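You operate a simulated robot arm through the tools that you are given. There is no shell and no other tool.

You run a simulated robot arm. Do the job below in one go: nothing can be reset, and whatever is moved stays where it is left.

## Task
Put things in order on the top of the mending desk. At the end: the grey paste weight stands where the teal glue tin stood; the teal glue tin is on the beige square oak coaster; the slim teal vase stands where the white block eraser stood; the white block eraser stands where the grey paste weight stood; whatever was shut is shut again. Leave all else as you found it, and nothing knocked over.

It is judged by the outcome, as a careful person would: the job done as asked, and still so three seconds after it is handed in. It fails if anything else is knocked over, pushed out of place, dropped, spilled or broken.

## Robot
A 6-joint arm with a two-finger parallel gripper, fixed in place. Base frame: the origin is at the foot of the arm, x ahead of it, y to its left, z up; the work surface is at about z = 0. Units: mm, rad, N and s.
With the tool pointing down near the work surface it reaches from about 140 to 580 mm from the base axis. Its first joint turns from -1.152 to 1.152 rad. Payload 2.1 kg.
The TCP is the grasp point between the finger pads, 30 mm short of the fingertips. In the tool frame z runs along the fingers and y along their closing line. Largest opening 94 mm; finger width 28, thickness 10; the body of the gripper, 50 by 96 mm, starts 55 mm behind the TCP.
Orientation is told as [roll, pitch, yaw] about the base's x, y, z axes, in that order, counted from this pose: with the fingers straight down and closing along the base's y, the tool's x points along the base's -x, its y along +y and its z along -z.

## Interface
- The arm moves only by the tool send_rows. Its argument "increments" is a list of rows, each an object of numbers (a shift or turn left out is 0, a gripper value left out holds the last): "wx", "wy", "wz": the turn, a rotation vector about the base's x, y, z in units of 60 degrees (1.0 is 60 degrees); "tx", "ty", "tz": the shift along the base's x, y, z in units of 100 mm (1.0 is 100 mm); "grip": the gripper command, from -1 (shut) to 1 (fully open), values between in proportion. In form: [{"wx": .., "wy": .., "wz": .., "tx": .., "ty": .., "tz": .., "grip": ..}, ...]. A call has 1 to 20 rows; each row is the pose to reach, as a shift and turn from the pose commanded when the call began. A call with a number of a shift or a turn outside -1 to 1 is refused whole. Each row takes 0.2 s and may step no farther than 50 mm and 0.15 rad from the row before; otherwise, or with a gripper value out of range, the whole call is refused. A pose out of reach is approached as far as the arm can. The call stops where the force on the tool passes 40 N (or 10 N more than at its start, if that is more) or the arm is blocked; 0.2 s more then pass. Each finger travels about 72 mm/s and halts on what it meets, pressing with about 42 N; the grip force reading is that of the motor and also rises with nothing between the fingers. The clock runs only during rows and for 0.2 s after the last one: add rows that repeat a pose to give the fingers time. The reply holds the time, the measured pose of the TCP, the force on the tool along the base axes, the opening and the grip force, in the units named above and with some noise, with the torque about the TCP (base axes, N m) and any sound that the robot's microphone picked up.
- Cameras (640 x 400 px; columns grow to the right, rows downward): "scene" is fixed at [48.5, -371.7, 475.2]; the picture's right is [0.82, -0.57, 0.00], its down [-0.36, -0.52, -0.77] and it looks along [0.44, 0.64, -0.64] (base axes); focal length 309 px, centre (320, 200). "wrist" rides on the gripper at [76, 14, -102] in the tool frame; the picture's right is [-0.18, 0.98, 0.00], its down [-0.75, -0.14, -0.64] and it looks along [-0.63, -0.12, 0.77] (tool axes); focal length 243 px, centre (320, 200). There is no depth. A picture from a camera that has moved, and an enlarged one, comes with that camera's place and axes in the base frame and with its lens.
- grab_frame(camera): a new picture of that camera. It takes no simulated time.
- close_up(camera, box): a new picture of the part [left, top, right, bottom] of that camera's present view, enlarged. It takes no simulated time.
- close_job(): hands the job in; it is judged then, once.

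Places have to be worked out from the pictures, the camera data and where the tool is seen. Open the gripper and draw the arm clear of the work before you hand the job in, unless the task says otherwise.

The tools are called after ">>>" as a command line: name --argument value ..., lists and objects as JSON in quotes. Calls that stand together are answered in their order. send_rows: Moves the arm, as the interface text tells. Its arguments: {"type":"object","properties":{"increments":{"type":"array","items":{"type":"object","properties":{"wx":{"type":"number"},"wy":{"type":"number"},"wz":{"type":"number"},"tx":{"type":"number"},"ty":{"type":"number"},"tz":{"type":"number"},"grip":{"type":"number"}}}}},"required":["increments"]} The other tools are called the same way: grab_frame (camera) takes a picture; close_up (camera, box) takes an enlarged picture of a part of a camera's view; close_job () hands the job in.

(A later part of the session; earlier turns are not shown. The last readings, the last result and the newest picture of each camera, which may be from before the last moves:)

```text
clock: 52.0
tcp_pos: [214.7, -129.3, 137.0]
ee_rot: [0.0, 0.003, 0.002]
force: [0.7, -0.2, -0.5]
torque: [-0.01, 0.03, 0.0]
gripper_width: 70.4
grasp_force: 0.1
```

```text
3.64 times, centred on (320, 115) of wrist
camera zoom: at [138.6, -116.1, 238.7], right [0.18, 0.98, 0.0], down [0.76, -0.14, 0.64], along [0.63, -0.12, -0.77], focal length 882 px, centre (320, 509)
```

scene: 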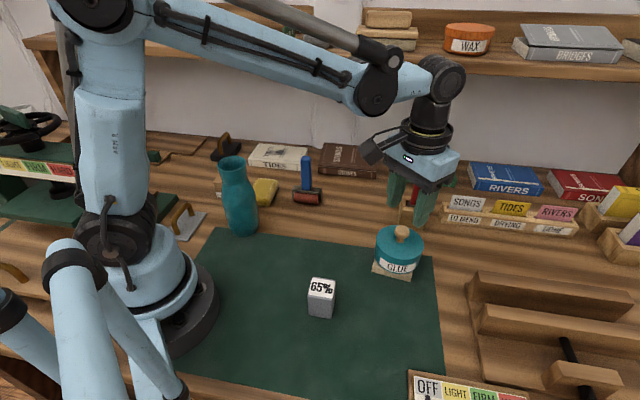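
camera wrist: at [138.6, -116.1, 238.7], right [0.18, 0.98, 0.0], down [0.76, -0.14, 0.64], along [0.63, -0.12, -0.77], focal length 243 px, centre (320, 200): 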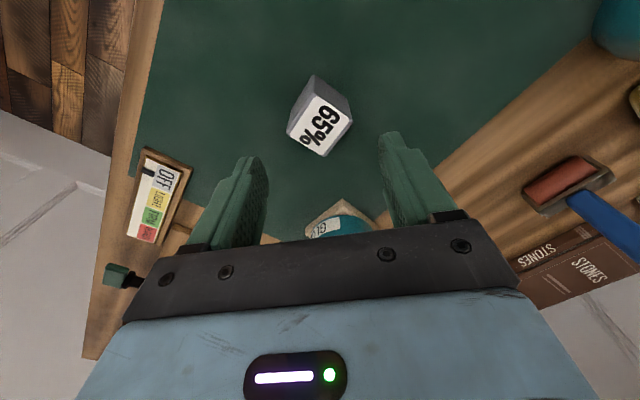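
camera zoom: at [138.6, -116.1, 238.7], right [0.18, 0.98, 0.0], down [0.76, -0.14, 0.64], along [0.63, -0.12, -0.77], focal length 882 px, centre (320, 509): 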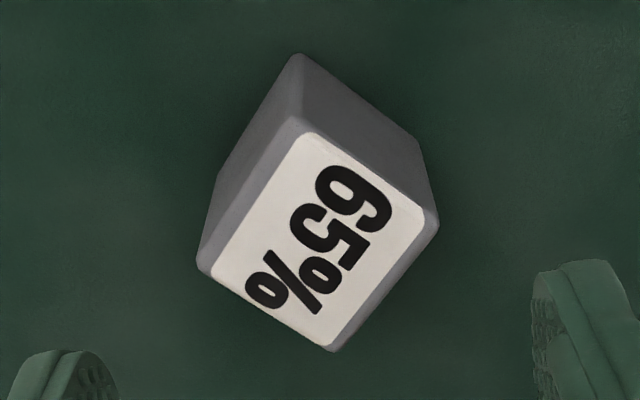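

The weight is a ~38 mm square block, top at z ≈ 56, centre ≈ (215.5, -131.3), sides at about 44°. I turn the tool -46° so the fingers close on its faces, and check again.

>>> send_rows --increments '[{"tx": 0.003, "ty": -0.005, "wz": -0.13}, {"tx": 0.007, "ty": -0.01, "wz": -0.26}, {"tx": 0.007, "ty": -0.01, "wz": -0.39}, {"tx": 0.007, "ty": -0.01, "wz": -0.52}, {"tx": 0.007, "ty": -0.01, "wz": -0.65}, {"tx": 0.007, "ty": -0.01, "wz": -0.765}, {"tx": 0.007, "ty": -0.01, "wz": -0.765, "tz": -0.15}, {"tx": 0.007, "ty": -0.01, "wz": -0.765, "tz": -0.15}]'

>>> close_up --camera "wrist" --box '[230, 50, 410, 200]'

>>> grab_frame --camera "scene"

```text
clock: 53.8
tcp_pos: [215.0, -129.8, 120.2]
ee_rot: [0.0, 0.002, -0.803]
force: [1.2, 0.0, 0.1]
torque: [0.0, 0.03, 0.0]
gripper_width: 70.4
grasp_force: 0.0
```

```text
2.67 times, centred on (320, 125) of wrist
camera zoom: at [173.1, -66.0, 223.7], right [0.83, 0.55, 0.0], down [0.42, -0.64, 0.64], along [0.35, -0.53, -0.77], focal length 647 px, centre (320, 400)
```

zoom: 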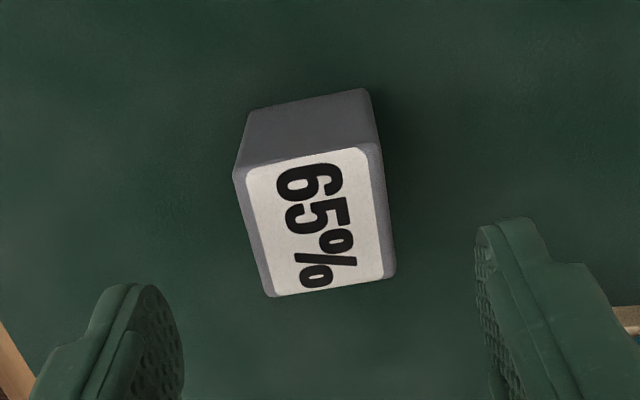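

```text
taken
```

scene: 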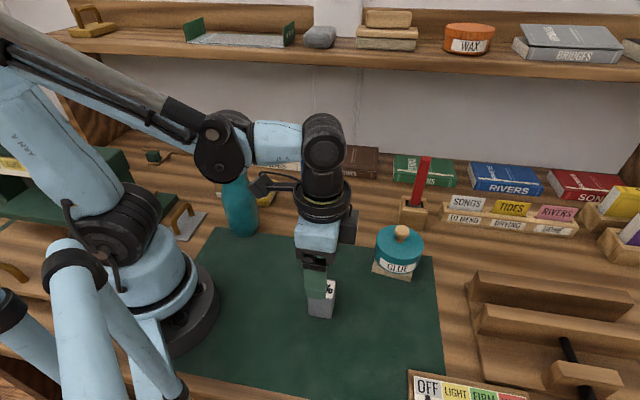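

Centred and aligned. I lower to z ≈ 38 around the block and grip it.

>>> send_rows --increments '[{"tz": -0.25}, {"tz": -0.5}, {"tz": -0.7}, {"tz": -0.81}, {"tz": -0.81}, {"tz": -0.81, "grip": 0.0}, {"tz": -0.81, "grip": -0.4}, {"tz": -0.81, "grip": -0.4}, {"tz": -0.81, "grip": -0.4}]'

>>> close_up --camera "wrist" --box '[200, 60, 440, 240]'

>>> close_up --camera "scene" --box '[270, 230, 380, 340]'

```text
clock: 55.8
tcp_pos: [215.4, -130.8, 39.6]
ee_rot: [0.0, 0.001, -0.802]
force: [-0.5, -0.6, 0.2]
torque: [0.02, 0.02, -0.04]
gripper_width: 43.8
grasp_force: 41.7
```

```text
2.22 times, centred on (320, 150) of wrist
camera zoom: at [173.0, -66.5, 142.9], right [0.83, 0.55, 0.0], down [0.42, -0.64, 0.64], along [0.35, -0.53, -0.77], focal length 539 px, centre (320, 311)
```

zoom: 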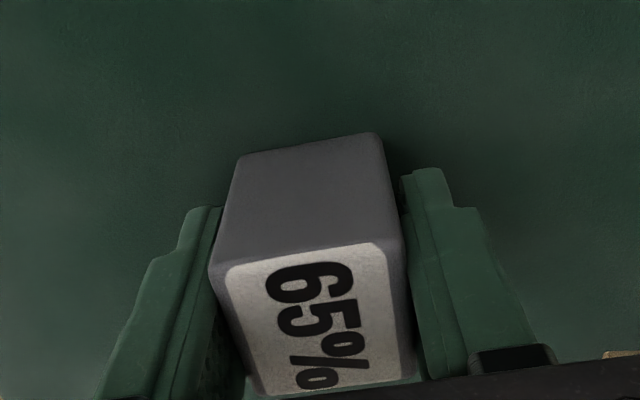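

```text
3.64 times, centred on (325, 285) of scene
camera zoom: at [48.5, -371.7, 475.2], right [0.82, -0.57, 0.0], down [-0.36, -0.52, -0.77], along [0.44, 0.64, -0.64], focal length 1124 px, centre (302, -109)
```

zoom: 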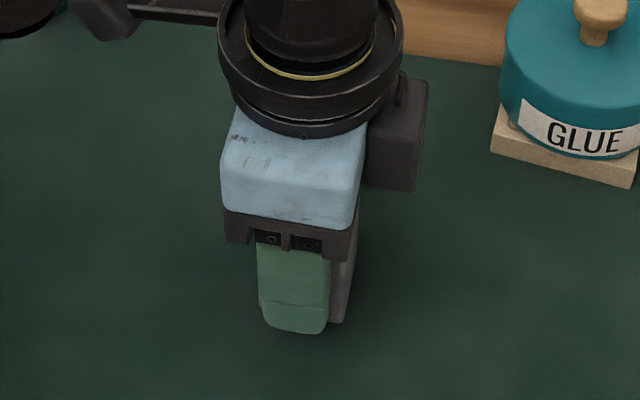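

Gripped (43.8 mm). Lifting slowly and checking the load.

>>> send_rows --increments '[{"tz": 0.03}, {"tz": 0.1}, {"tz": 0.2}, {"tz": 0.3}, {"tz": 0.3}]'

>>> close_up --camera "wrist" --box '[200, 60, 440, 240]'

>>> close_up --camera "scene" --box '[270, 210, 380, 340]'

```text
clock: 57.0
tcp_pos: [215.4, -130.5, 69.2]
ee_rot: [0.0, 0.001, -0.802]
force: [-0.4, 0.6, -2.4]
torque: [0.0, -0.02, -0.02]
gripper_width: 44.0
grasp_force: 42.0
```

```text
2.22 times, centred on (320, 150) of wrist
camera zoom: at [172.8, -67.0, 173.1], right [0.83, 0.55, 0.0], down [0.42, -0.64, 0.64], along [0.35, -0.53, -0.77], focal length 539 px, centre (320, 311)
```

zoom: 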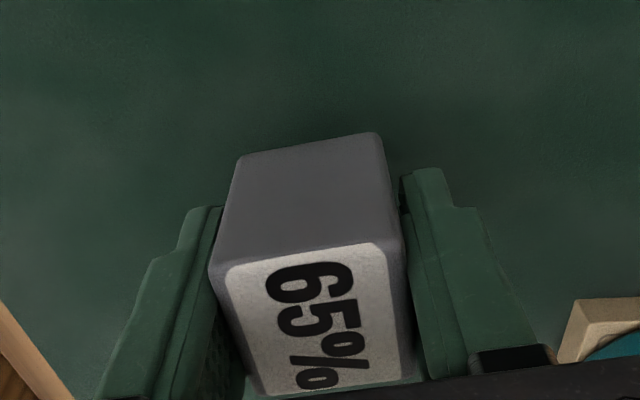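

```text
3.08 times, centred on (325, 275) of scene
camera zoom: at [48.5, -371.7, 475.2], right [0.82, -0.57, 0.0], down [-0.36, -0.52, -0.77], along [0.44, 0.64, -0.64], focal length 951 px, centre (305, -31)
```

zoom: 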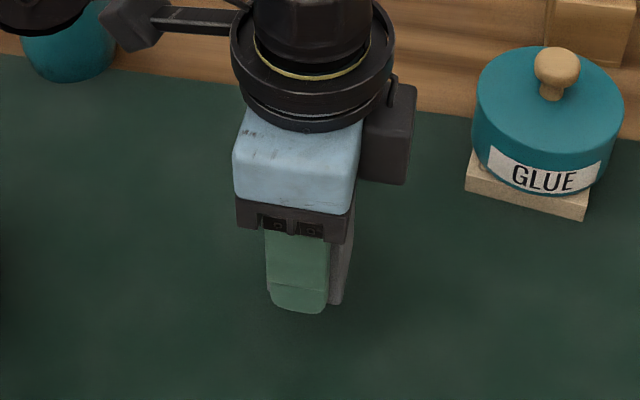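

The weight (~0.25 kg) is held upright. I raise it and travel to the tin's old place at about (431, 20).

>>> send_rows --increments '[{"tz": 0.25}, {"tz": 0.5}, {"tz": 0.5, "tx": 0.3, "ty": 0.2}, {"tz": 0.5, "tx": 0.6, "ty": 0.42}, {"tz": 0.5, "tx": 0.9, "ty": 0.63}, {"tz": 0.5, "tx": 1.0, "ty": 0.7}]'

>>> send_rows --increments '[{"tx": 0.3, "ty": 0.21}, {"tx": 0.6, "ty": 0.42}, {"tx": 0.9, "ty": 0.63}, {"tx": 1.0, "ty": 0.7}]'

>>> send_rows --increments '[{"tx": 0.15, "ty": 0.1}, {"tx": 0.15, "ty": 0.1, "tz": -0.2}, {"tx": 0.15, "ty": 0.1, "tz": -0.45}, {"tx": 0.15, "ty": 0.1, "tz": -0.6}, {"tx": 0.15, "ty": 0.1, "tz": -0.6}]'

>>> close_up --camera "scene" --box '[320, 140, 440, 240]'

>>> grab_frame --camera "wrist"

```text
clock: 58.4
tcp_pos: [316.8, -61.9, 120.3]
ee_rot: [0.0, 0.003, -0.803]
force: [0.3, 0.5, -3.2]
torque: [0.0, -0.02, 0.01]
gripper_width: 43.7
grasp_force: 41.9
```

```text
clock: 59.4
tcp_pos: [416.7, 8.9, 119.3]
ee_rot: [0.0, 0.002, -0.803]
force: [0.2, 0.0, -2.7]
torque: [-0.04, -0.01, -0.04]
gripper_width: 44.1
grasp_force: 42.1
```

```text
clock: 60.6
tcp_pos: [430.8, 19.0, 59.0]
ee_rot: [0.0, 0.002, -0.802]
force: [-0.2, -0.5, -2.6]
torque: [-0.04, 0.01, -0.02]
gripper_width: 44.0
grasp_force: 42.1
```

```text
4.00 times, centred on (380, 190) of scene
camera zoom: at [48.5, -371.7, 475.2], right [0.82, -0.57, 0.0], down [-0.36, -0.52, -0.77], along [0.44, 0.64, -0.64], focal length 1236 px, centre (80, 240)
```

zoom: 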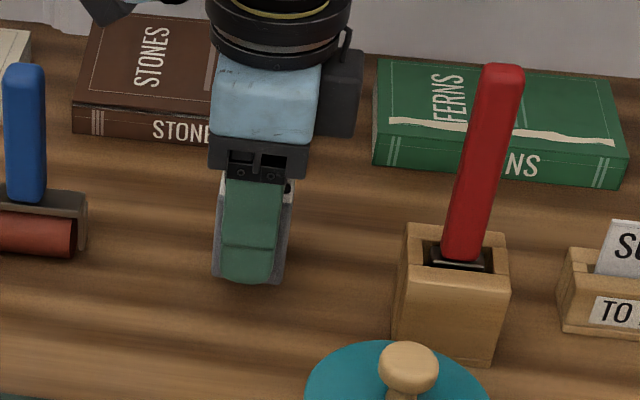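

```text
taken
camera wrist: at [388.1, 83.3, 162.9], right [0.83, 0.55, 0.0], down [0.42, -0.64, 0.64], along [0.35, -0.53, -0.77], focal length 243 px, centre (320, 200)
```

wrist: 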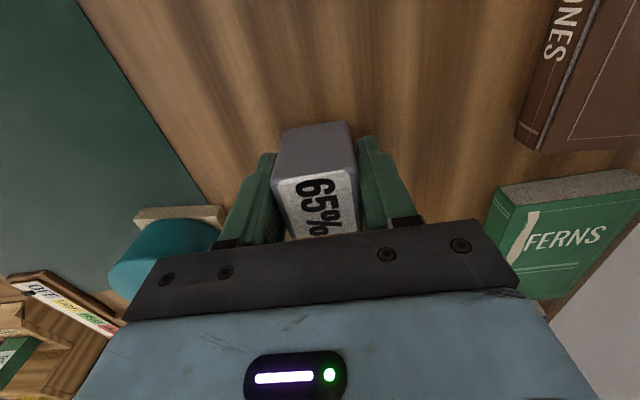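

Block is above the tin's old spot. Lowering, with fine steps near contact.

>>> send_rows --increments '[{"tz": -0.1}, {"tz": -0.16}, {"tz": -0.18}, {"tz": -0.19}, {"tz": -0.19}]'

>>> send_rows --increments '[{"tz": -0.005}, {"tz": -0.01}, {"tz": -0.015}, {"tz": -0.015}]'

>>> close_up --camera "scene" --box '[330, 160, 410, 240]'

```text
clock: 61.8
tcp_pos: [430.7, 20.2, 40.9]
ee_rot: [0.001, 0.002, -0.8]
force: [0.3, 1.2, -2.3]
torque: [-0.01, 0.05, 0.0]
gripper_width: 44.2
grasp_force: 42.4
```

```text
clock: 62.8
tcp_pos: [431.2, 19.5, 39.3]
ee_rot: [0.002, 0.002, -0.799]
force: [1.1, 0.4, 17.3]
torque: [-0.16, -0.01, -0.01]
gripper_width: 44.1
grasp_force: 41.8
```

```text
5.00 times, centred on (370, 200) of scene
camera zoom: at [48.4, -371.7, 475.2], right [0.82, -0.57, 0.0], down [-0.36, -0.52, -0.77], along [0.44, 0.64, -0.64], focal length 1546 px, centre (70, 200)
```

zoom: 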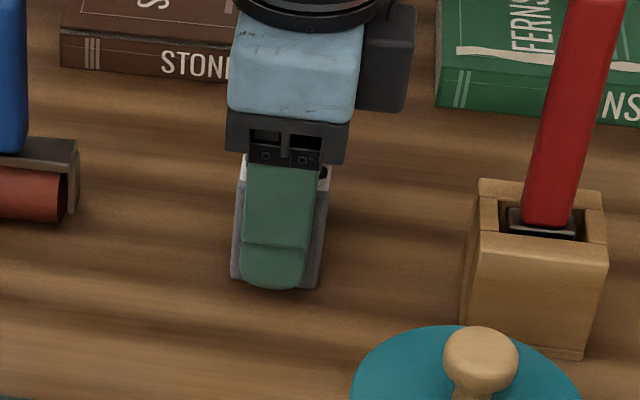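

In contact with the desk. I release gently and rise.

>>> send_rows --increments '[{"tz": 0.003, "grip": -0.05}, {"tz": 0.003, "grip": 0.1}, {"tz": 0.003, "grip": 0.4}, {"tz": 0.003, "grip": 0.4}, {"tz": 0.2}, {"tz": 0.5}, {"tz": 0.8}, {"tz": 1.0}]'

>>> grab_frame --camera "scene"

>>> close_up --camera "wrist" --box '[220, 40, 420, 200]'

```text
clock: 64.6
tcp_pos: [431.7, 19.5, 140.0]
ee_rot: [-0.001, 0.001, -0.8]
force: [0.8, 0.2, 0.1]
torque: [0.01, 0.0, -0.01]
gripper_width: 65.7
grasp_force: 0.1
```

```text
taken
```

scene: 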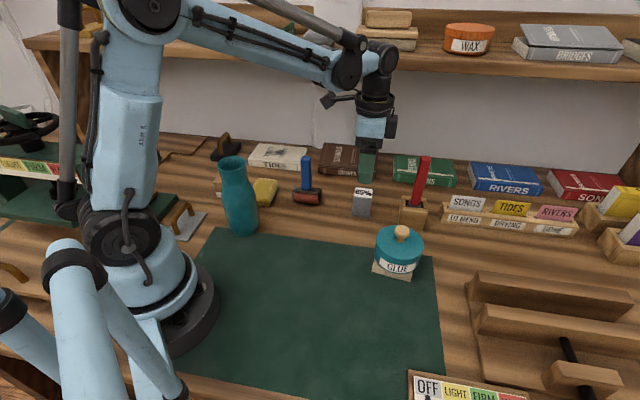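

```text
2.50 times, centred on (320, 120) of wrist
camera zoom: at [388.8, 82.8, 242.9], right [0.83, 0.55, 0.0], down [0.42, -0.64, 0.64], along [0.35, -0.53, -0.77], focal length 606 px, centre (320, 400)
```

zoom: 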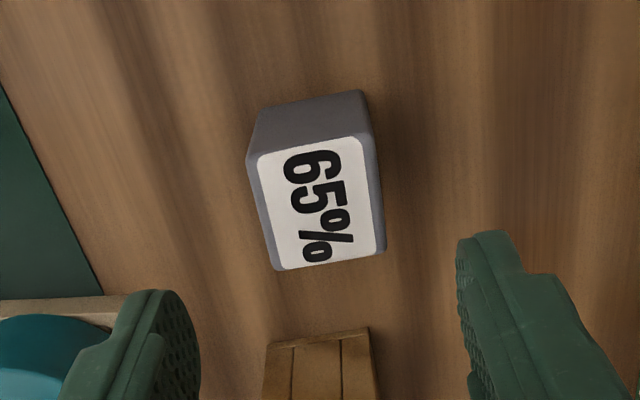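

The weight stands at the tin's old place. Now I travel high toward the back-left to look at the eraser.

>>> send_rows --increments '[{"tz": 0.4}, {"tz": 0.8, "wz": 0.13}, {"tz": 0.8, "tx": -0.2, "ty": 0.2, "wz": 0.26}, {"tz": 0.8, "tx": -0.4, "ty": 0.4, "wz": 0.39}, {"tz": 0.8, "tx": -0.6, "ty": 0.6, "wz": 0.52}, {"tz": 0.8, "tx": -0.8, "ty": 0.8, "wz": 0.65}, {"tz": 0.8, "tx": -1.0, "ty": 1.0, "wz": 0.78}]'

>>> send_rows --increments '[{"tx": -0.17, "ty": 0.13, "wz": 0.13}, {"tx": -0.34, "ty": 0.26, "wz": 0.26}, {"tx": -0.5, "ty": 0.4, "wz": 0.39}, {"tx": -0.67, "ty": 0.53, "wz": 0.52}, {"tx": -0.84, "ty": 0.67, "wz": 0.65}, {"tx": -1.0, "ty": 0.8, "wz": 0.78}, {"tx": -1.0, "ty": 0.8, "wz": 0.78}]'

>>> grab_frame --camera "wrist"

>>> grab_frame --camera "scene"

```text
clock: 66.2
tcp_pos: [330.2, 119.4, 220.4]
ee_rot: [0.0, 0.002, 0.017]
force: [-0.3, 0.0, 0.7]
torque: [-0.03, 0.02, -0.02]
gripper_width: 65.6
grasp_force: 0.0
```

```text
clock: 67.8
tcp_pos: [229.8, 199.2, 220.1]
ee_rot: [-0.001, 0.002, 0.835]
force: [0.1, 0.6, 0.0]
torque: [0.02, 0.0, -0.03]
gripper_width: 66.0
grasp_force: 0.2
```

```text
taken
camera wrist: at [169.2, 152.3, 323.1], right [-0.6, 0.8, 0.0], down [0.61, 0.46, 0.64], along [0.51, 0.39, -0.77], focal length 243 px, centre (320, 200)
```

wrist: 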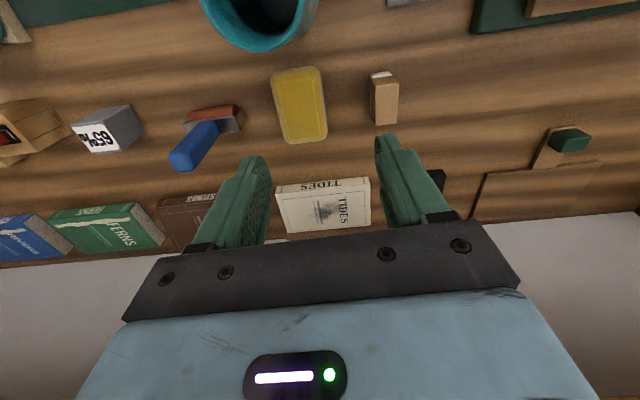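

```text
taken
```

scene: 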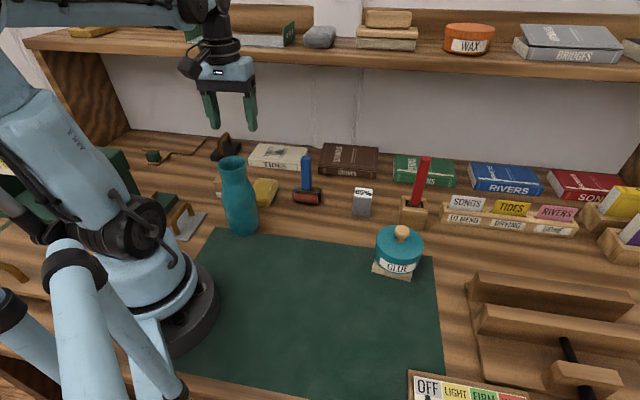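

>>> close_up --camera "wrist" --box '[330, 40, 450, 150]'

>>> close_up --camera "scene" --box '[195, 120, 295, 220]'

```text
3.64 times, centred on (390, 95) of wrist
camera zoom: at [169.2, 152.3, 323.1], right [-0.6, 0.8, 0.0], down [0.61, 0.46, 0.64], along [0.51, 0.39, -0.77], focal length 882 px, centre (66, 582)
```

zoom: 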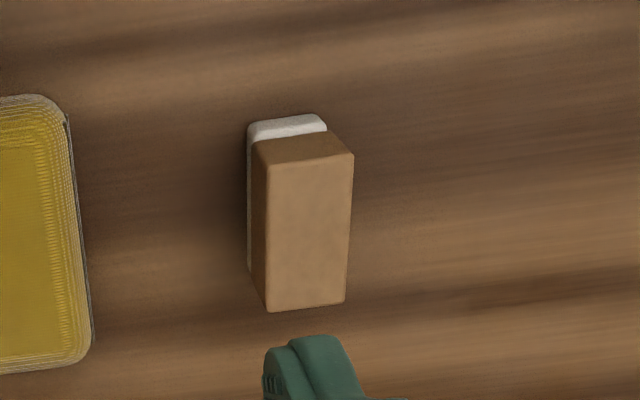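

```text
4.00 times, centred on (245, 170) of scene
camera zoom: at [48.5, -371.7, 475.2], right [0.82, -0.57, 0.0], down [-0.36, -0.52, -0.77], along [0.44, 0.64, -0.64], focal length 1236 px, centre (620, 320)
```

zoom: 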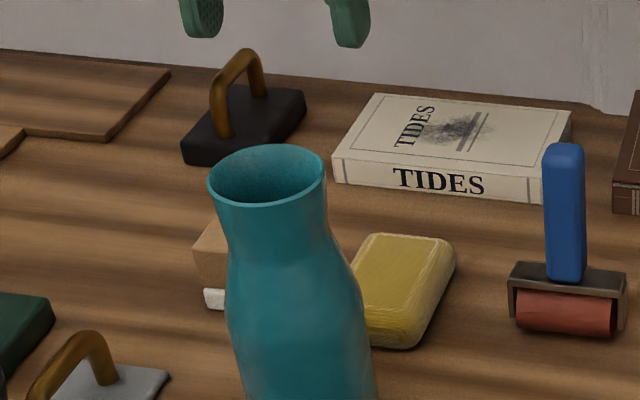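

The eraser is a ~26 × 45 mm block, ~44 mm tall, centre ≈ (198.5, 269.5), long side at ~46°. I hover over it with the fingers closing across the short side.

>>> send_rows --increments '[{"tx": -0.1, "ty": 0.2, "wz": -0.01}, {"tx": -0.2, "ty": 0.45, "wz": -0.03}, {"tx": -0.323, "ty": 0.7, "wz": -0.03, "tz": -0.2}, {"tx": -0.323, "ty": 0.7, "wz": -0.03, "tz": -0.5}, {"tx": -0.323, "ty": 0.7, "wz": -0.03, "tz": -0.9}, {"tx": -0.323, "ty": 0.7, "wz": -0.03, "tz": -0.9}]'

>>> grab_frame --camera "wrist"

>>> close_up --camera "wrist" --box '[230, 40, 410, 200]'

>>> grab_frame --camera "scene"

```text
clock: 69.2
tcp_pos: [198.5, 269.3, 128.5]
ee_rot: [-0.001, 0.001, 0.8]
force: [0.7, 0.6, -0.4]
torque: [0.01, -0.01, 0.01]
gripper_width: 65.9
grasp_force: 0.0
```

```text
taken
camera wrist: at [135.3, 223.7, 232.0], right [-0.58, 0.82, 0.0], down [0.63, 0.44, 0.64], along [0.52, 0.37, -0.77], focal length 243 px, centre (320, 200)
```

wrist: 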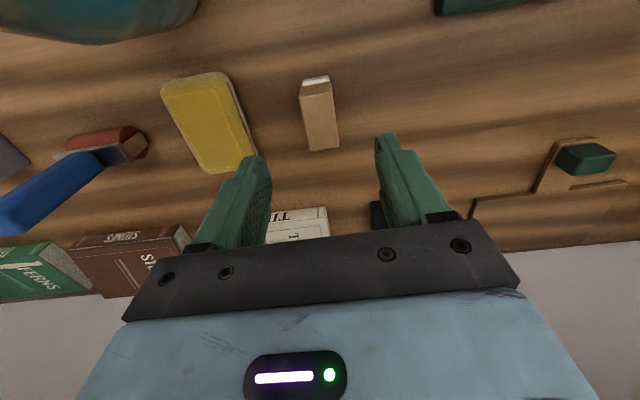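

```text
2.50 times, centred on (320, 120) of wrist
camera zoom: at [135.3, 223.7, 232.0], right [-0.58, 0.82, 0.0], down [0.63, 0.44, 0.64], along [0.52, 0.37, -0.77], focal length 606 px, centre (320, 400)
```

zoom: 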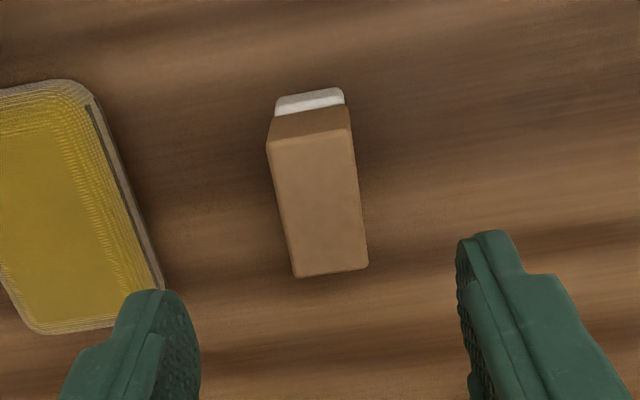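

```text
taken
```

scene: 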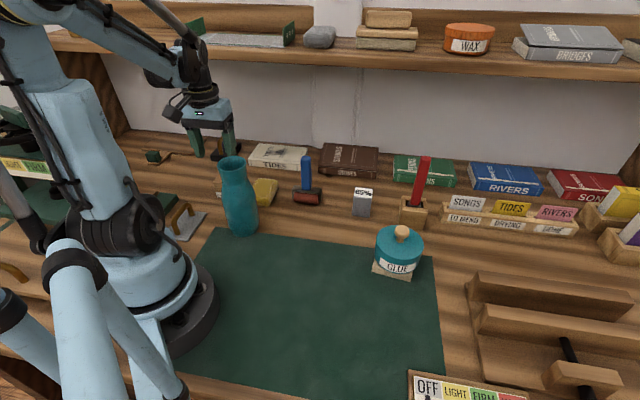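

Centred within 1 mm, nearest sponge edge ~66 mm away. I fine-tune, lower to z ≈ 34 and close.

>>> send_rows --increments '[{"tx": -0.008, "ty": 0.006, "wz": -0.03, "tz": -0.25}, {"tx": -0.008, "ty": 0.006, "wz": -0.03, "tz": -0.5}, {"tx": -0.008, "ty": 0.006, "wz": -0.03, "tz": -0.75}, {"tx": -0.008, "ty": 0.006, "wz": -0.03, "tz": -0.88}, {"tx": -0.008, "ty": 0.006, "wz": -0.03, "tz": -0.94}, {"tx": -0.008, "ty": 0.006, "wz": -0.03, "tz": -0.94}]'

>>> close_up --camera "wrist" --box '[200, 50, 440, 230]'

```text
clock: 70.6
tcp_pos: [196.2, 269.3, 34.4]
ee_rot: [0.001, 0.003, 0.77]
force: [-1.0, -0.7, 0.6]
torque: [-0.02, -0.02, -0.02]
gripper_width: 65.9
grasp_force: 0.1
```

```text
2.22 times, centred on (320, 140) of wrist
camera zoom: at [132.6, 227.2, 137.9], right [-0.55, 0.83, 0.0], down [0.64, 0.42, 0.64], along [0.53, 0.35, -0.77], focal length 539 px, centre (320, 333)
```

zoom: 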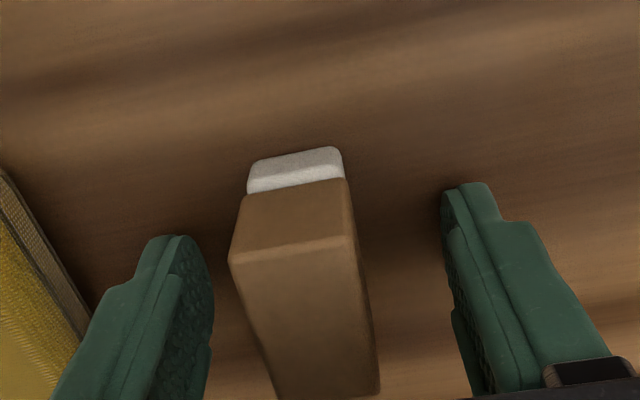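

The eraser sits ~3 mm toward the left finger; I shift to centre it, then close.

>>> send_rows --increments '[{"tx": 0.01, "ty": -0.01}, {"tx": 0.018, "ty": -0.019}, {"tx": 0.018, "ty": -0.019, "grip": 0.0}, {"tx": 0.018, "ty": -0.019, "grip": -0.3}, {"tx": 0.018, "ty": -0.019, "grip": -0.6}, {"tx": 0.018, "ty": -0.019, "grip": -0.6}, {"tx": 0.018, "ty": -0.019, "grip": -0.6}]'

>>> close_up --camera "wrist" --box '[200, 50, 440, 230]'

```text
clock: 72.2
tcp_pos: [200.0, 268.1, 35.1]
ee_rot: [0.0, 0.001, 0.768]
force: [-0.1, -0.7, 0.2]
torque: [-0.03, 0.01, 0.03]
gripper_width: 29.4
grasp_force: 42.1
```

```text
2.22 times, centred on (320, 140) of wrist
camera zoom: at [134.9, 225.5, 138.1], right [-0.55, 0.83, 0.0], down [0.64, 0.42, 0.64], along [0.53, 0.35, -0.77], focal length 539 px, centre (320, 333)
```

zoom: 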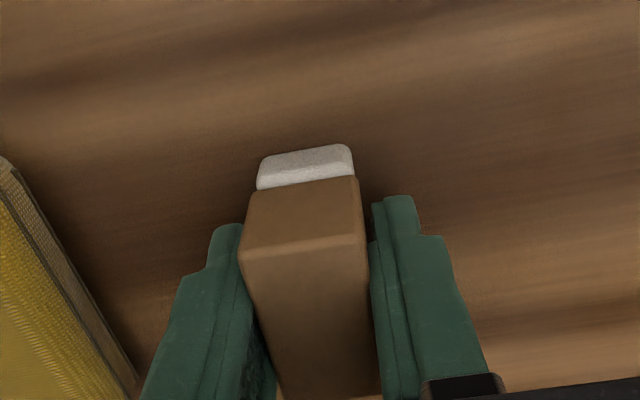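

Gripped at 29 mm. Lifting slowly to verify the whole eraser comes along.

>>> send_rows --increments '[{"tz": 0.04}, {"tz": 0.12}, {"tz": 0.25}, {"tz": 0.4}, {"tz": 0.4}]'

>>> close_up --camera "wrist" --box '[200, 50, 440, 230]'

>>> close_up --camera "scene" --box '[170, 100, 290, 220]'

```text
clock: 73.4
tcp_pos: [199.2, 269.5, 73.2]
ee_rot: [-0.001, 0.002, 0.77]
force: [0.3, -0.1, 0.1]
torque: [0.0, -0.01, 0.0]
gripper_width: 29.3
grasp_force: 42.0
```

```text
2.22 times, centred on (320, 140) of wrist
camera zoom: at [134.4, 225.8, 178.2], right [-0.55, 0.83, 0.0], down [0.64, 0.42, 0.64], along [0.53, 0.35, -0.77], focal length 539 px, centre (320, 333)
```

zoom: 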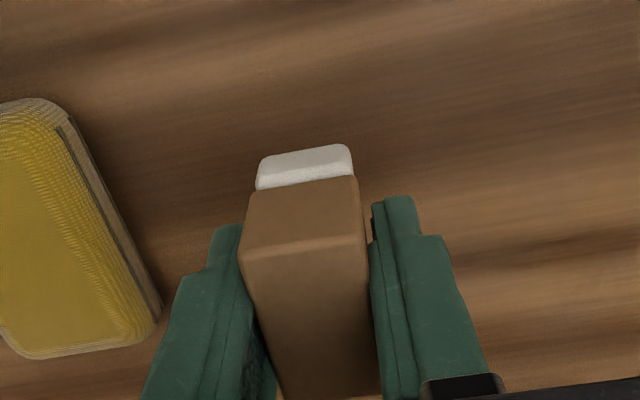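

```text
3.33 times, centred on (230, 160) of scene
camera zoom: at [48.5, -371.7, 475.2], right [0.82, -0.57, 0.0], down [-0.36, -0.52, -0.77], along [0.44, 0.64, -0.64], focal length 1030 px, centre (620, 333)
```

zoom: 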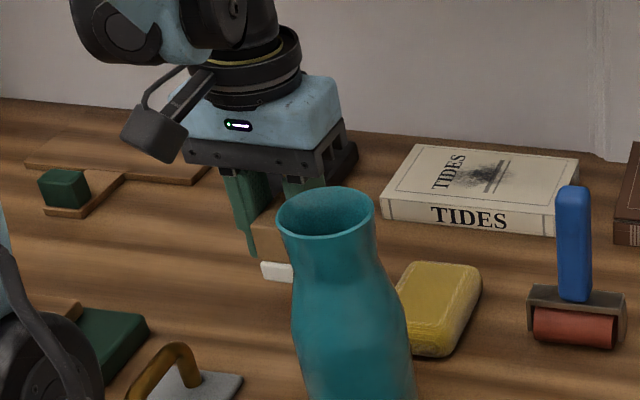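

The whole eraser is up. I raise it well above the vase height and carry it around via x ≈ 290 to the weight's old place.

>>> send_rows --increments '[{"tz": 0.3}, {"tz": 0.65}, {"tz": 1.0}, {"tz": 1.0, "tx": 0.3, "ty": -0.3}, {"tz": 1.0, "tx": 0.6, "ty": -0.6}, {"tz": 1.0, "tx": 0.9, "ty": -0.9}, {"tz": 1.0, "tx": 1.0, "ty": -1.0}]'

>>> send_rows --increments '[{"tx": 0.0, "ty": -0.35}, {"tx": 0.0, "ty": -0.75}, {"tx": 0.0, "ty": -1.0}, {"tx": 0.0, "ty": -1.0}]'

>>> grab_frame --camera "scene"

```text
clock: 75.0
tcp_pos: [298.8, 168.0, 174.1]
ee_rot: [0.0, 0.001, 0.77]
force: [0.0, 0.3, -0.5]
torque: [0.05, -0.01, 0.01]
gripper_width: 29.2
grasp_force: 42.3
```

```text
clock: 76.0
tcp_pos: [300.6, 66.7, 177.6]
ee_rot: [0.0, 0.001, 0.77]
force: [-0.4, 0.4, -0.4]
torque: [-0.02, 0.0, 0.02]
gripper_width: 29.3
grasp_force: 42.1
```

```text
taken
```

scene: 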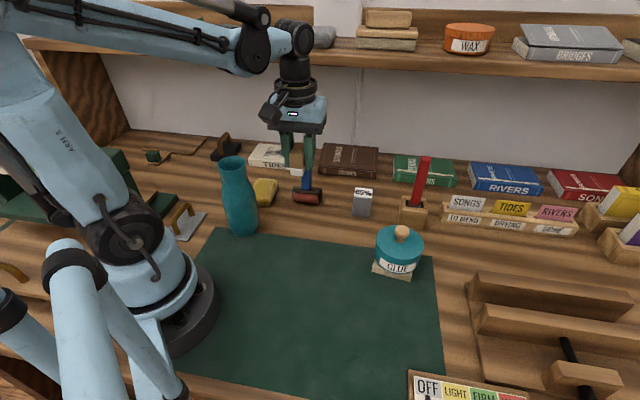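

Clear of the vase. Continuing to above (215.5, -130.5).

>>> send_rows --increments '[{"tx": -0.1, "ty": -0.35}, {"tx": -0.2, "ty": -0.75}, {"tx": -0.35, "ty": -1.0}]'

>>> send_rows --increments '[{"tx": -0.15, "ty": -0.35}, {"tx": -0.35, "ty": -0.7}, {"tx": -0.5, "ty": -0.97}, {"tx": -0.5, "ty": -0.97, "tz": -0.3}, {"tx": -0.5, "ty": -0.97, "tz": -0.7}, {"tx": -0.5, "ty": -0.97, "tz": -1.0}, {"tx": -0.5, "ty": -0.97, "tz": -1.0}]'

>>> grab_frame --camera "wrist"

>>> close_up --camera "scene" --box '[250, 200, 390, 340]'

```text
clock: 76.8
tcp_pos: [263.2, -32.9, 174.2]
ee_rot: [0.0, 0.001, 0.769]
force: [-0.4, 0.1, 0.3]
torque: [-0.01, 0.01, -0.01]
gripper_width: 29.3
grasp_force: 42.4
```

```text
clock: 78.4
tcp_pos: [215.4, -127.5, 76.3]
ee_rot: [0.0, 0.002, 0.77]
force: [-0.5, 0.6, 0.2]
torque: [0.0, -0.03, -0.02]
gripper_width: 29.4
grasp_force: 42.4
```

```text
taken
camera wrist: at [151.1, -170.4, 179.4], right [-0.55, 0.83, 0.0], down [0.64, 0.42, 0.64], along [0.53, 0.35, -0.77], focal length 243 px, centre (320, 200)
```

wrist: 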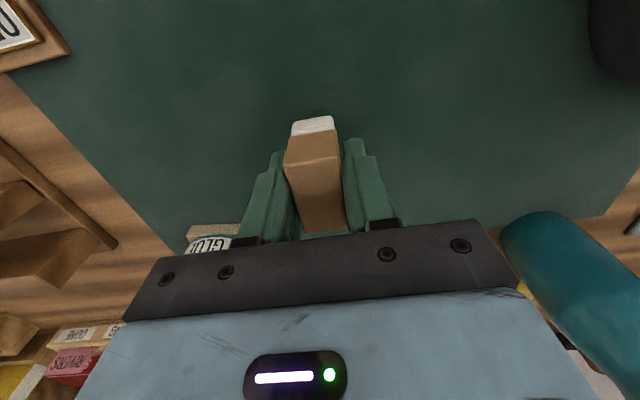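

```text
2.86 times, centred on (320, 270) of scene
camera zoom: at [48.4, -371.7, 475.2], right [0.82, -0.57, 0.0], down [-0.36, -0.52, -0.77], along [0.44, 0.64, -0.64], focal length 883 px, centre (320, 0)
```

zoom: 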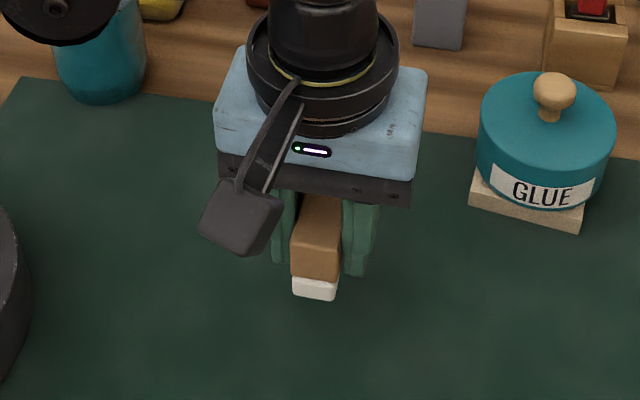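

Correcting ~3 mm in y and lowering the eraser onto the weight's old spot.

>>> send_rows --increments '[{"tx": -0.006, "ty": -0.038}, {"tx": -0.006, "ty": -0.038, "tz": -0.2}, {"tx": -0.006, "ty": -0.038, "tz": -0.33}, {"tx": -0.006, "ty": -0.038, "tz": -0.38}, {"tx": -0.006, "ty": -0.038, "tz": -0.39}, {"tx": -0.006, "ty": -0.038, "tz": -0.39}]'

>>> send_rows --increments '[{"tz": -0.005}, {"tz": -0.01}, {"tz": -0.015}, {"tz": -0.015}]'

>>> close_up --camera "scene" --box '[270, 250, 370, 340]'

```text
clock: 79.8
tcp_pos: [213.6, -131.8, 36.5]
ee_rot: [0.0, 0.002, 0.769]
force: [-0.1, -0.2, -1.1]
torque: [0.0, 0.0, 0.01]
gripper_width: 29.1
grasp_force: 42.0
```

```text
clock: 80.8
tcp_pos: [214.1, -132.6, 34.1]
ee_rot: [-0.001, 0.005, 0.768]
force: [-2.6, -1.8, 9.4]
torque: [0.04, -0.03, 0.01]
gripper_width: 29.4
grasp_force: 41.6
```

```text
4.44 times, centred on (320, 295) of scene
camera zoom: at [48.4, -371.7, 475.2], right [0.82, -0.57, 0.0], down [-0.36, -0.52, -0.77], along [0.44, 0.64, -0.64], focal length 1374 px, centre (320, -222)
```

zoom: 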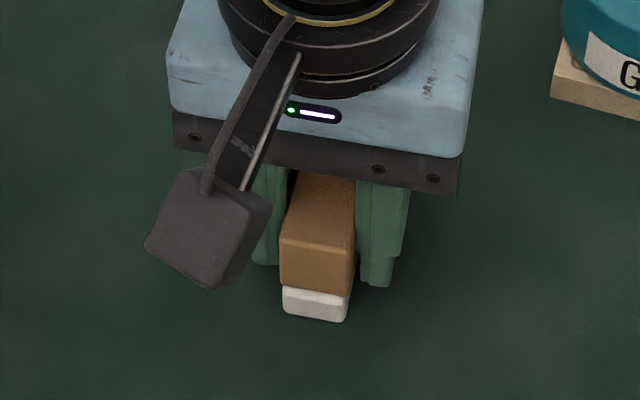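

Touching down (9 N). I release, rise, and check its position against the weight's old spot.

>>> send_rows --increments '[{"tz": 0.003, "grip": -0.3}, {"tz": 0.003, "grip": -0.1}, {"tz": 0.003, "grip": 0.2}, {"tz": 0.003, "grip": 0.4}, {"tz": 0.003, "grip": 0.4}, {"tz": 0.2}, {"tz": 0.5}, {"tz": 0.8}, {"tz": 0.85}, {"tz": 0.85}]'

>>> close_up --camera "wrist" --box '[230, 50, 410, 200]'

>>> close_up --camera "scene" --box '[290, 260, 350, 330]'

```text
clock: 83.0
tcp_pos: [213.4, -132.8, 119.8]
ee_rot: [0.0, 0.002, 0.771]
force: [0.1, 0.2, 0.0]
torque: [0.0, 0.04, -0.02]
gripper_width: 65.8
grasp_force: 0.1
```

```text
2.67 times, centred on (320, 125) of wrist
camera zoom: at [150.0, -176.0, 222.8], right [-0.55, 0.83, 0.0], down [0.64, 0.42, 0.64], along [0.53, 0.35, -0.77], focal length 647 px, centre (320, 400)
```

zoom: 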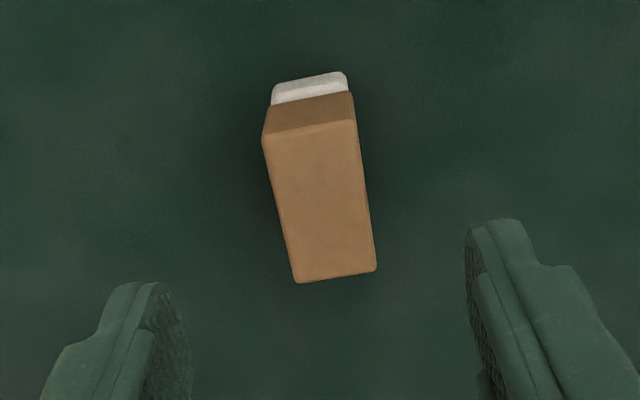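

```text
5.71 times, centred on (320, 295) of scene
camera zoom: at [48.5, -371.7, 475.2], right [0.82, -0.57, 0.0], down [-0.36, -0.52, -0.77], along [0.44, 0.64, -0.64], focal length 1766 px, centre (320, -343)
```

zoom: 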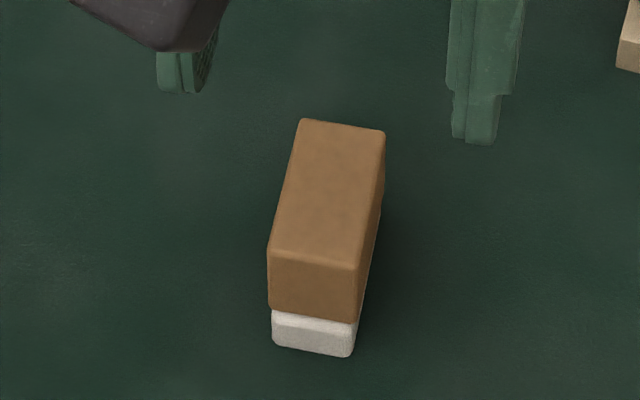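

The eraser stands within ~2 mm of the weight's old centre. Now the vase: I take enlarged views for its profile.

>>> close_up --camera "scene" --box '[195, 145, 285, 245]'

>>> grab_frame --camera "scene"

```text
4.00 times, centred on (240, 195) of scene
camera zoom: at [48.5, -371.7, 475.2], right [0.82, -0.57, 0.0], down [-0.36, -0.52, -0.77], along [0.44, 0.64, -0.64], focal length 1236 px, centre (640, 220)
```

zoom: 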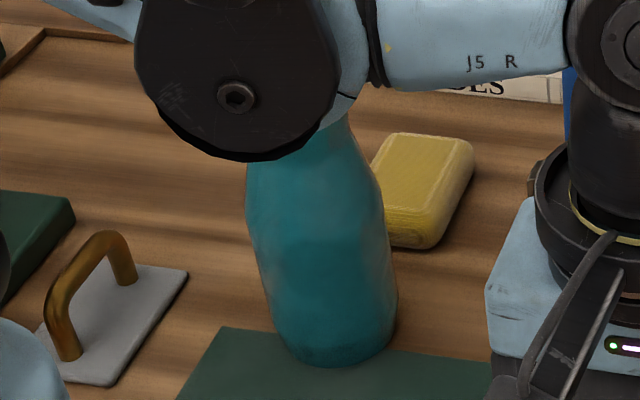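

```text
taken
```

scene: 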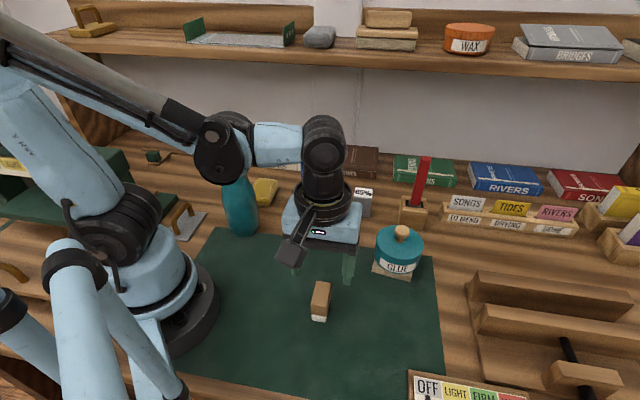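

The arm hides the vase; I raise and move back so both cameras can see it.

>>> send_rows --increments '[{"tz": 0.4}, {"tz": 0.8}, {"tz": 1.0}, {"tz": 1.0, "tx": 0.2, "ty": 0.2}, {"tz": 1.0, "tx": 0.4, "ty": 0.45}, {"tz": 1.0, "tx": 0.6, "ty": 0.7}, {"tz": 1.0, "tx": 0.8, "ty": 0.9}]'

>>> send_rows --increments '[{"tz": 0.3, "wz": 0.0}, {"tz": 0.5, "wz": 0.13}, {"tz": 0.5, "wz": 0.26}, {"tz": 0.5, "wz": 0.39}, {"tz": 0.5, "wz": 0.52}, {"tz": 0.5, "wz": 0.52}]'

>>> grab_frame --camera "wrist"

>>> close_up --camera "scene" --box '[190, 145, 290, 245]'

>>> grab_frame --camera "scene"

```text
clock: 84.6
tcp_pos: [295.0, -43.3, 220.6]
ee_rot: [0.0, 0.002, 0.768]
force: [-0.2, -0.1, 0.4]
torque: [-0.05, 0.0, -0.02]
gripper_width: 65.7
grasp_force: 0.1
```

```text
clock: 86.0
tcp_pos: [294.9, -42.7, 270.0]
ee_rot: [0.001, 0.001, 1.317]
force: [-0.5, 0.6, -0.1]
torque: [-0.01, 0.01, 0.02]
gripper_width: 65.9
grasp_force: 0.1
```

```text
taken
camera wrist: at [260.5, -113.0, 373.0], right [-0.9, 0.43, 0.0], down [0.33, 0.69, 0.64], along [0.27, 0.58, -0.77], focal length 243 px, centre (320, 200)
```

wrist: 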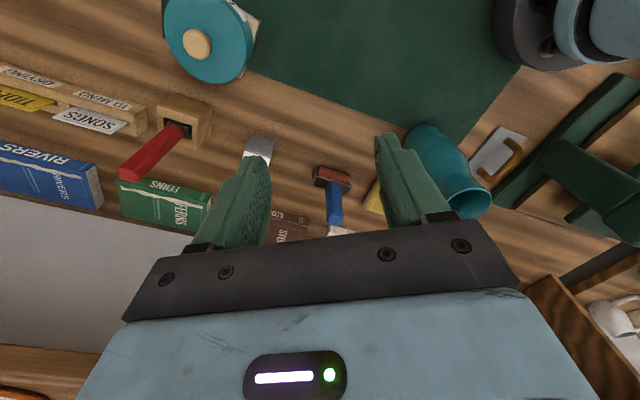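

```text
4.00 times, centred on (240, 195) of scene
camera zoom: at [48.5, -371.7, 475.2], right [0.82, -0.57, 0.0], down [-0.36, -0.52, -0.77], along [0.44, 0.64, -0.64], focal length 1236 px, centre (640, 220)
```

zoom: 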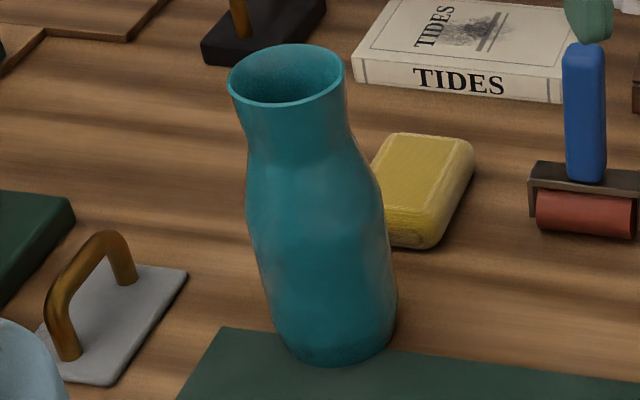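

```text
taken
```

scene: 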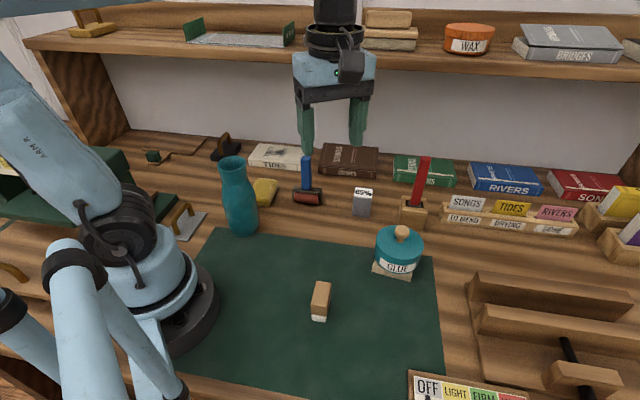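

Vase: centre ≈ (183, 109), ~172 mm tall, rim ~53 mm, neck ~46 mm, belly ~67 mm. I'll grip near the rim/neck from above; first hover above it at z ≈ 250 with the gripper open.

>>> send_rows --increments '[{"tx": -0.15, "ty": 0.2, "wz": -0.1, "grip": 1.0}, {"tx": -0.3, "ty": 0.4, "wz": -0.2}, {"tx": -0.5, "ty": 0.6, "wz": -0.3}, {"tx": -0.7, "ty": 0.8, "wz": -0.4}, {"tx": -0.9, "ty": 1.0, "wz": -0.52}]'

>>> send_rows --increments '[{"tx": -0.1, "ty": 0.25}, {"tx": -0.2, "ty": 0.51}, {"tx": -0.2, "ty": 0.51, "tz": -0.15}, {"tx": -0.2, "ty": 0.51, "tz": -0.15}]'

>>> grab_frame --camera "wrist"

>>> grab_frame --camera "scene"

```text
clock: 87.2
tcp_pos: [203.9, 57.1, 267.7]
ee_rot: [0.001, 0.001, 0.768]
force: [0.3, -0.3, -1.0]
torque: [0.02, 0.01, 0.0]
gripper_width: 94.0
grasp_force: 0.1
```

```text
clock: 88.2
tcp_pos: [185.5, 109.5, 256.0]
ee_rot: [0.001, 0.001, 0.77]
force: [-0.7, 0.7, -0.3]
torque: [-0.03, -0.01, -0.04]
gripper_width: 93.7
grasp_force: 0.1
```

```text
taken
camera wrist: at [120.6, 66.9, 358.7], right [-0.55, 0.83, 0.0], down [0.64, 0.42, 0.64], along [0.53, 0.35, -0.77], focal length 243 px, centre (320, 200)
```

wrist: 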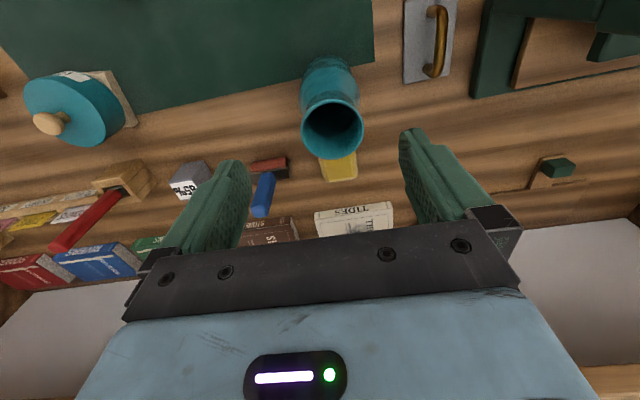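

```text
taken
```

scene: 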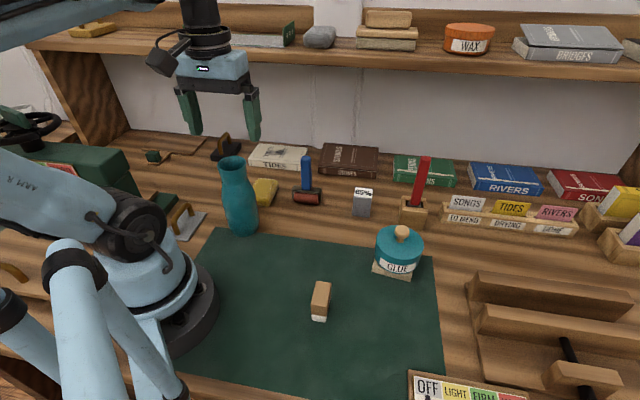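

>>> close_up --camera "wrist" --box '[270, 40, 400, 180]'

```text
2.86 times, centred on (335, 110) of wrist
camera zoom: at [120.6, 66.9, 358.7], right [-0.55, 0.83, 0.0], down [0.64, 0.42, 0.64], along [0.53, 0.35, -0.77], focal length 693 px, centre (277, 457)
```

zoom: 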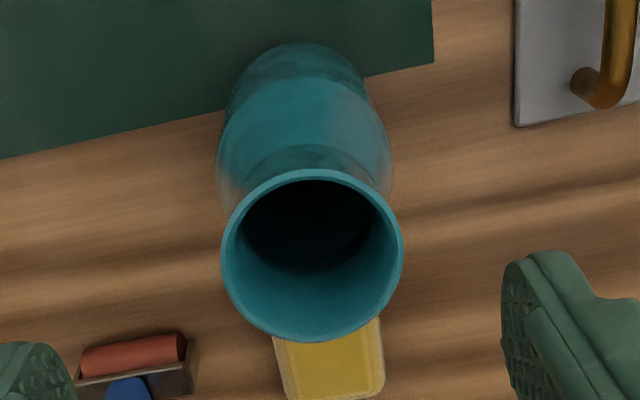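

Rim centre from the wrist view is near (184.5, 121), so I shift ~11 mm in y and look again from a bit lower.

>>> send_rows --increments '[{"tx": -0.006, "ty": 0.11}, {"tx": -0.006, "ty": 0.11, "tz": -0.2}, {"tx": -0.006, "ty": 0.11, "tz": -0.33}, {"tx": -0.006, "ty": 0.11, "tz": -0.33}]'

>>> close_up --camera "wrist" --box '[220, 40, 420, 200]'

>>> close_up --camera "scene" --box '[170, 80, 290, 250]'

```text
clock: 89.2
tcp_pos: [184.5, 121.0, 221.2]
ee_rot: [0.001, 0.003, 0.771]
force: [-0.6, 0.2, 0.1]
torque: [0.02, 0.03, -0.01]
gripper_width: 93.8
grasp_force: 0.0
```

```text
2.50 times, centred on (320, 120) of wrist
camera zoom: at [119.3, 77.1, 324.1], right [-0.55, 0.83, 0.0], down [0.64, 0.42, 0.64], along [0.53, 0.35, -0.77], focal length 606 px, centre (320, 400)
```

zoom: 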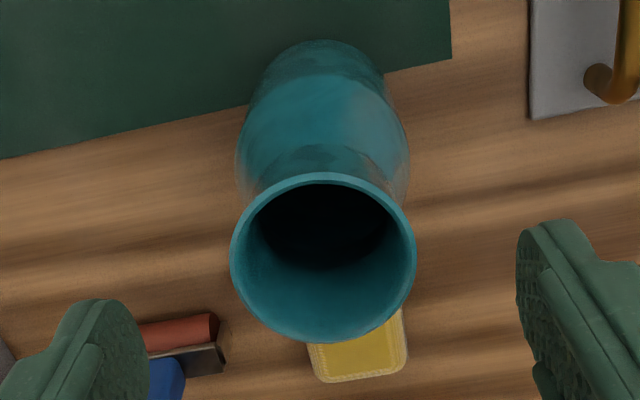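

```text
2.35 times, centred on (230, 165) of scene
camera zoom: at [48.5, -371.7, 475.2], right [0.82, -0.57, 0.0], down [-0.36, -0.52, -0.77], along [0.44, 0.64, -0.64], focal length 727 px, centre (532, 282)
```

zoom: 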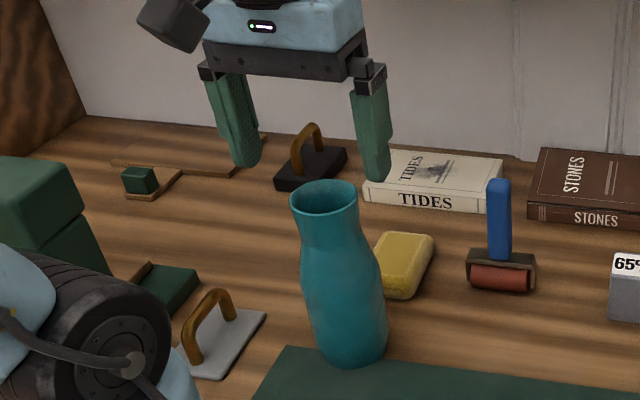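

Triangulating two views: rim z ≈ 164, diameter 53 mm, centre ≈ (187, 123). I shift the last few mm and lower so the fingers straddle rim and neck (TCP z ≈ 150).

>>> send_rows --increments '[{"tx": 0.03, "ty": 0.028}, {"tx": 0.03, "ty": 0.028, "tz": -0.2}, {"tx": 0.03, "ty": 0.028, "tz": -0.4}, {"tx": 0.03, "ty": 0.028, "tz": -0.58}, {"tx": 0.03, "ty": 0.028, "tz": -0.71}, {"tx": 0.03, "ty": 0.028, "tz": -0.71}]'

>>> grab_frame --camera "wrist"

>>> close_up --camera "scene" --box '[170, 100, 290, 250]'

```text
clock: 90.6
tcp_pos: [184.8, 120.5, 150.9]
ee_rot: [0.0, 0.001, 0.771]
force: [-0.2, -0.3, 0.1]
torque: [0.0, -0.01, 0.01]
gripper_width: 93.8
grasp_force: 0.0
```

```text
taken
camera wrist: at [121.0, 78.9, 254.3], right [-0.55, 0.83, 0.0], down [0.64, 0.42, 0.64], along [0.53, 0.35, -0.77], focal length 243 px, centre (320, 200)
```

wrist: 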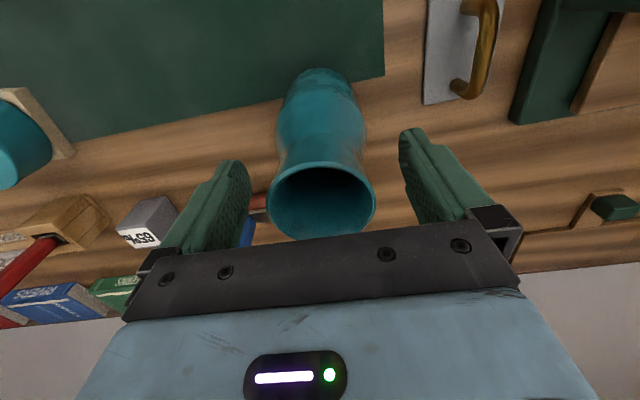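

```text
2.67 times, centred on (230, 175) of scene
camera zoom: at [48.5, -371.7, 475.2], right [0.82, -0.57, 0.0], down [-0.36, -0.52, -0.77], along [0.44, 0.64, -0.64], focal length 824 px, centre (560, 267)
```

zoom: 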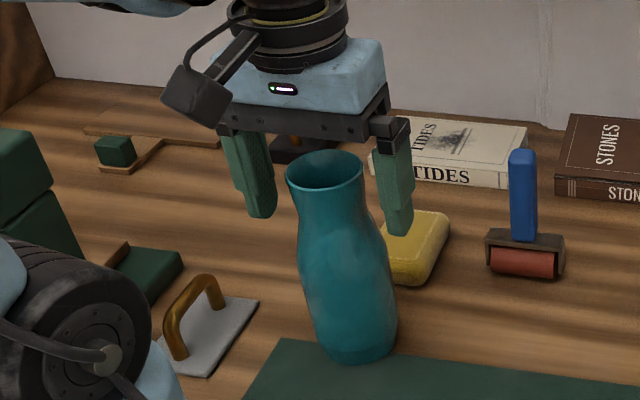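

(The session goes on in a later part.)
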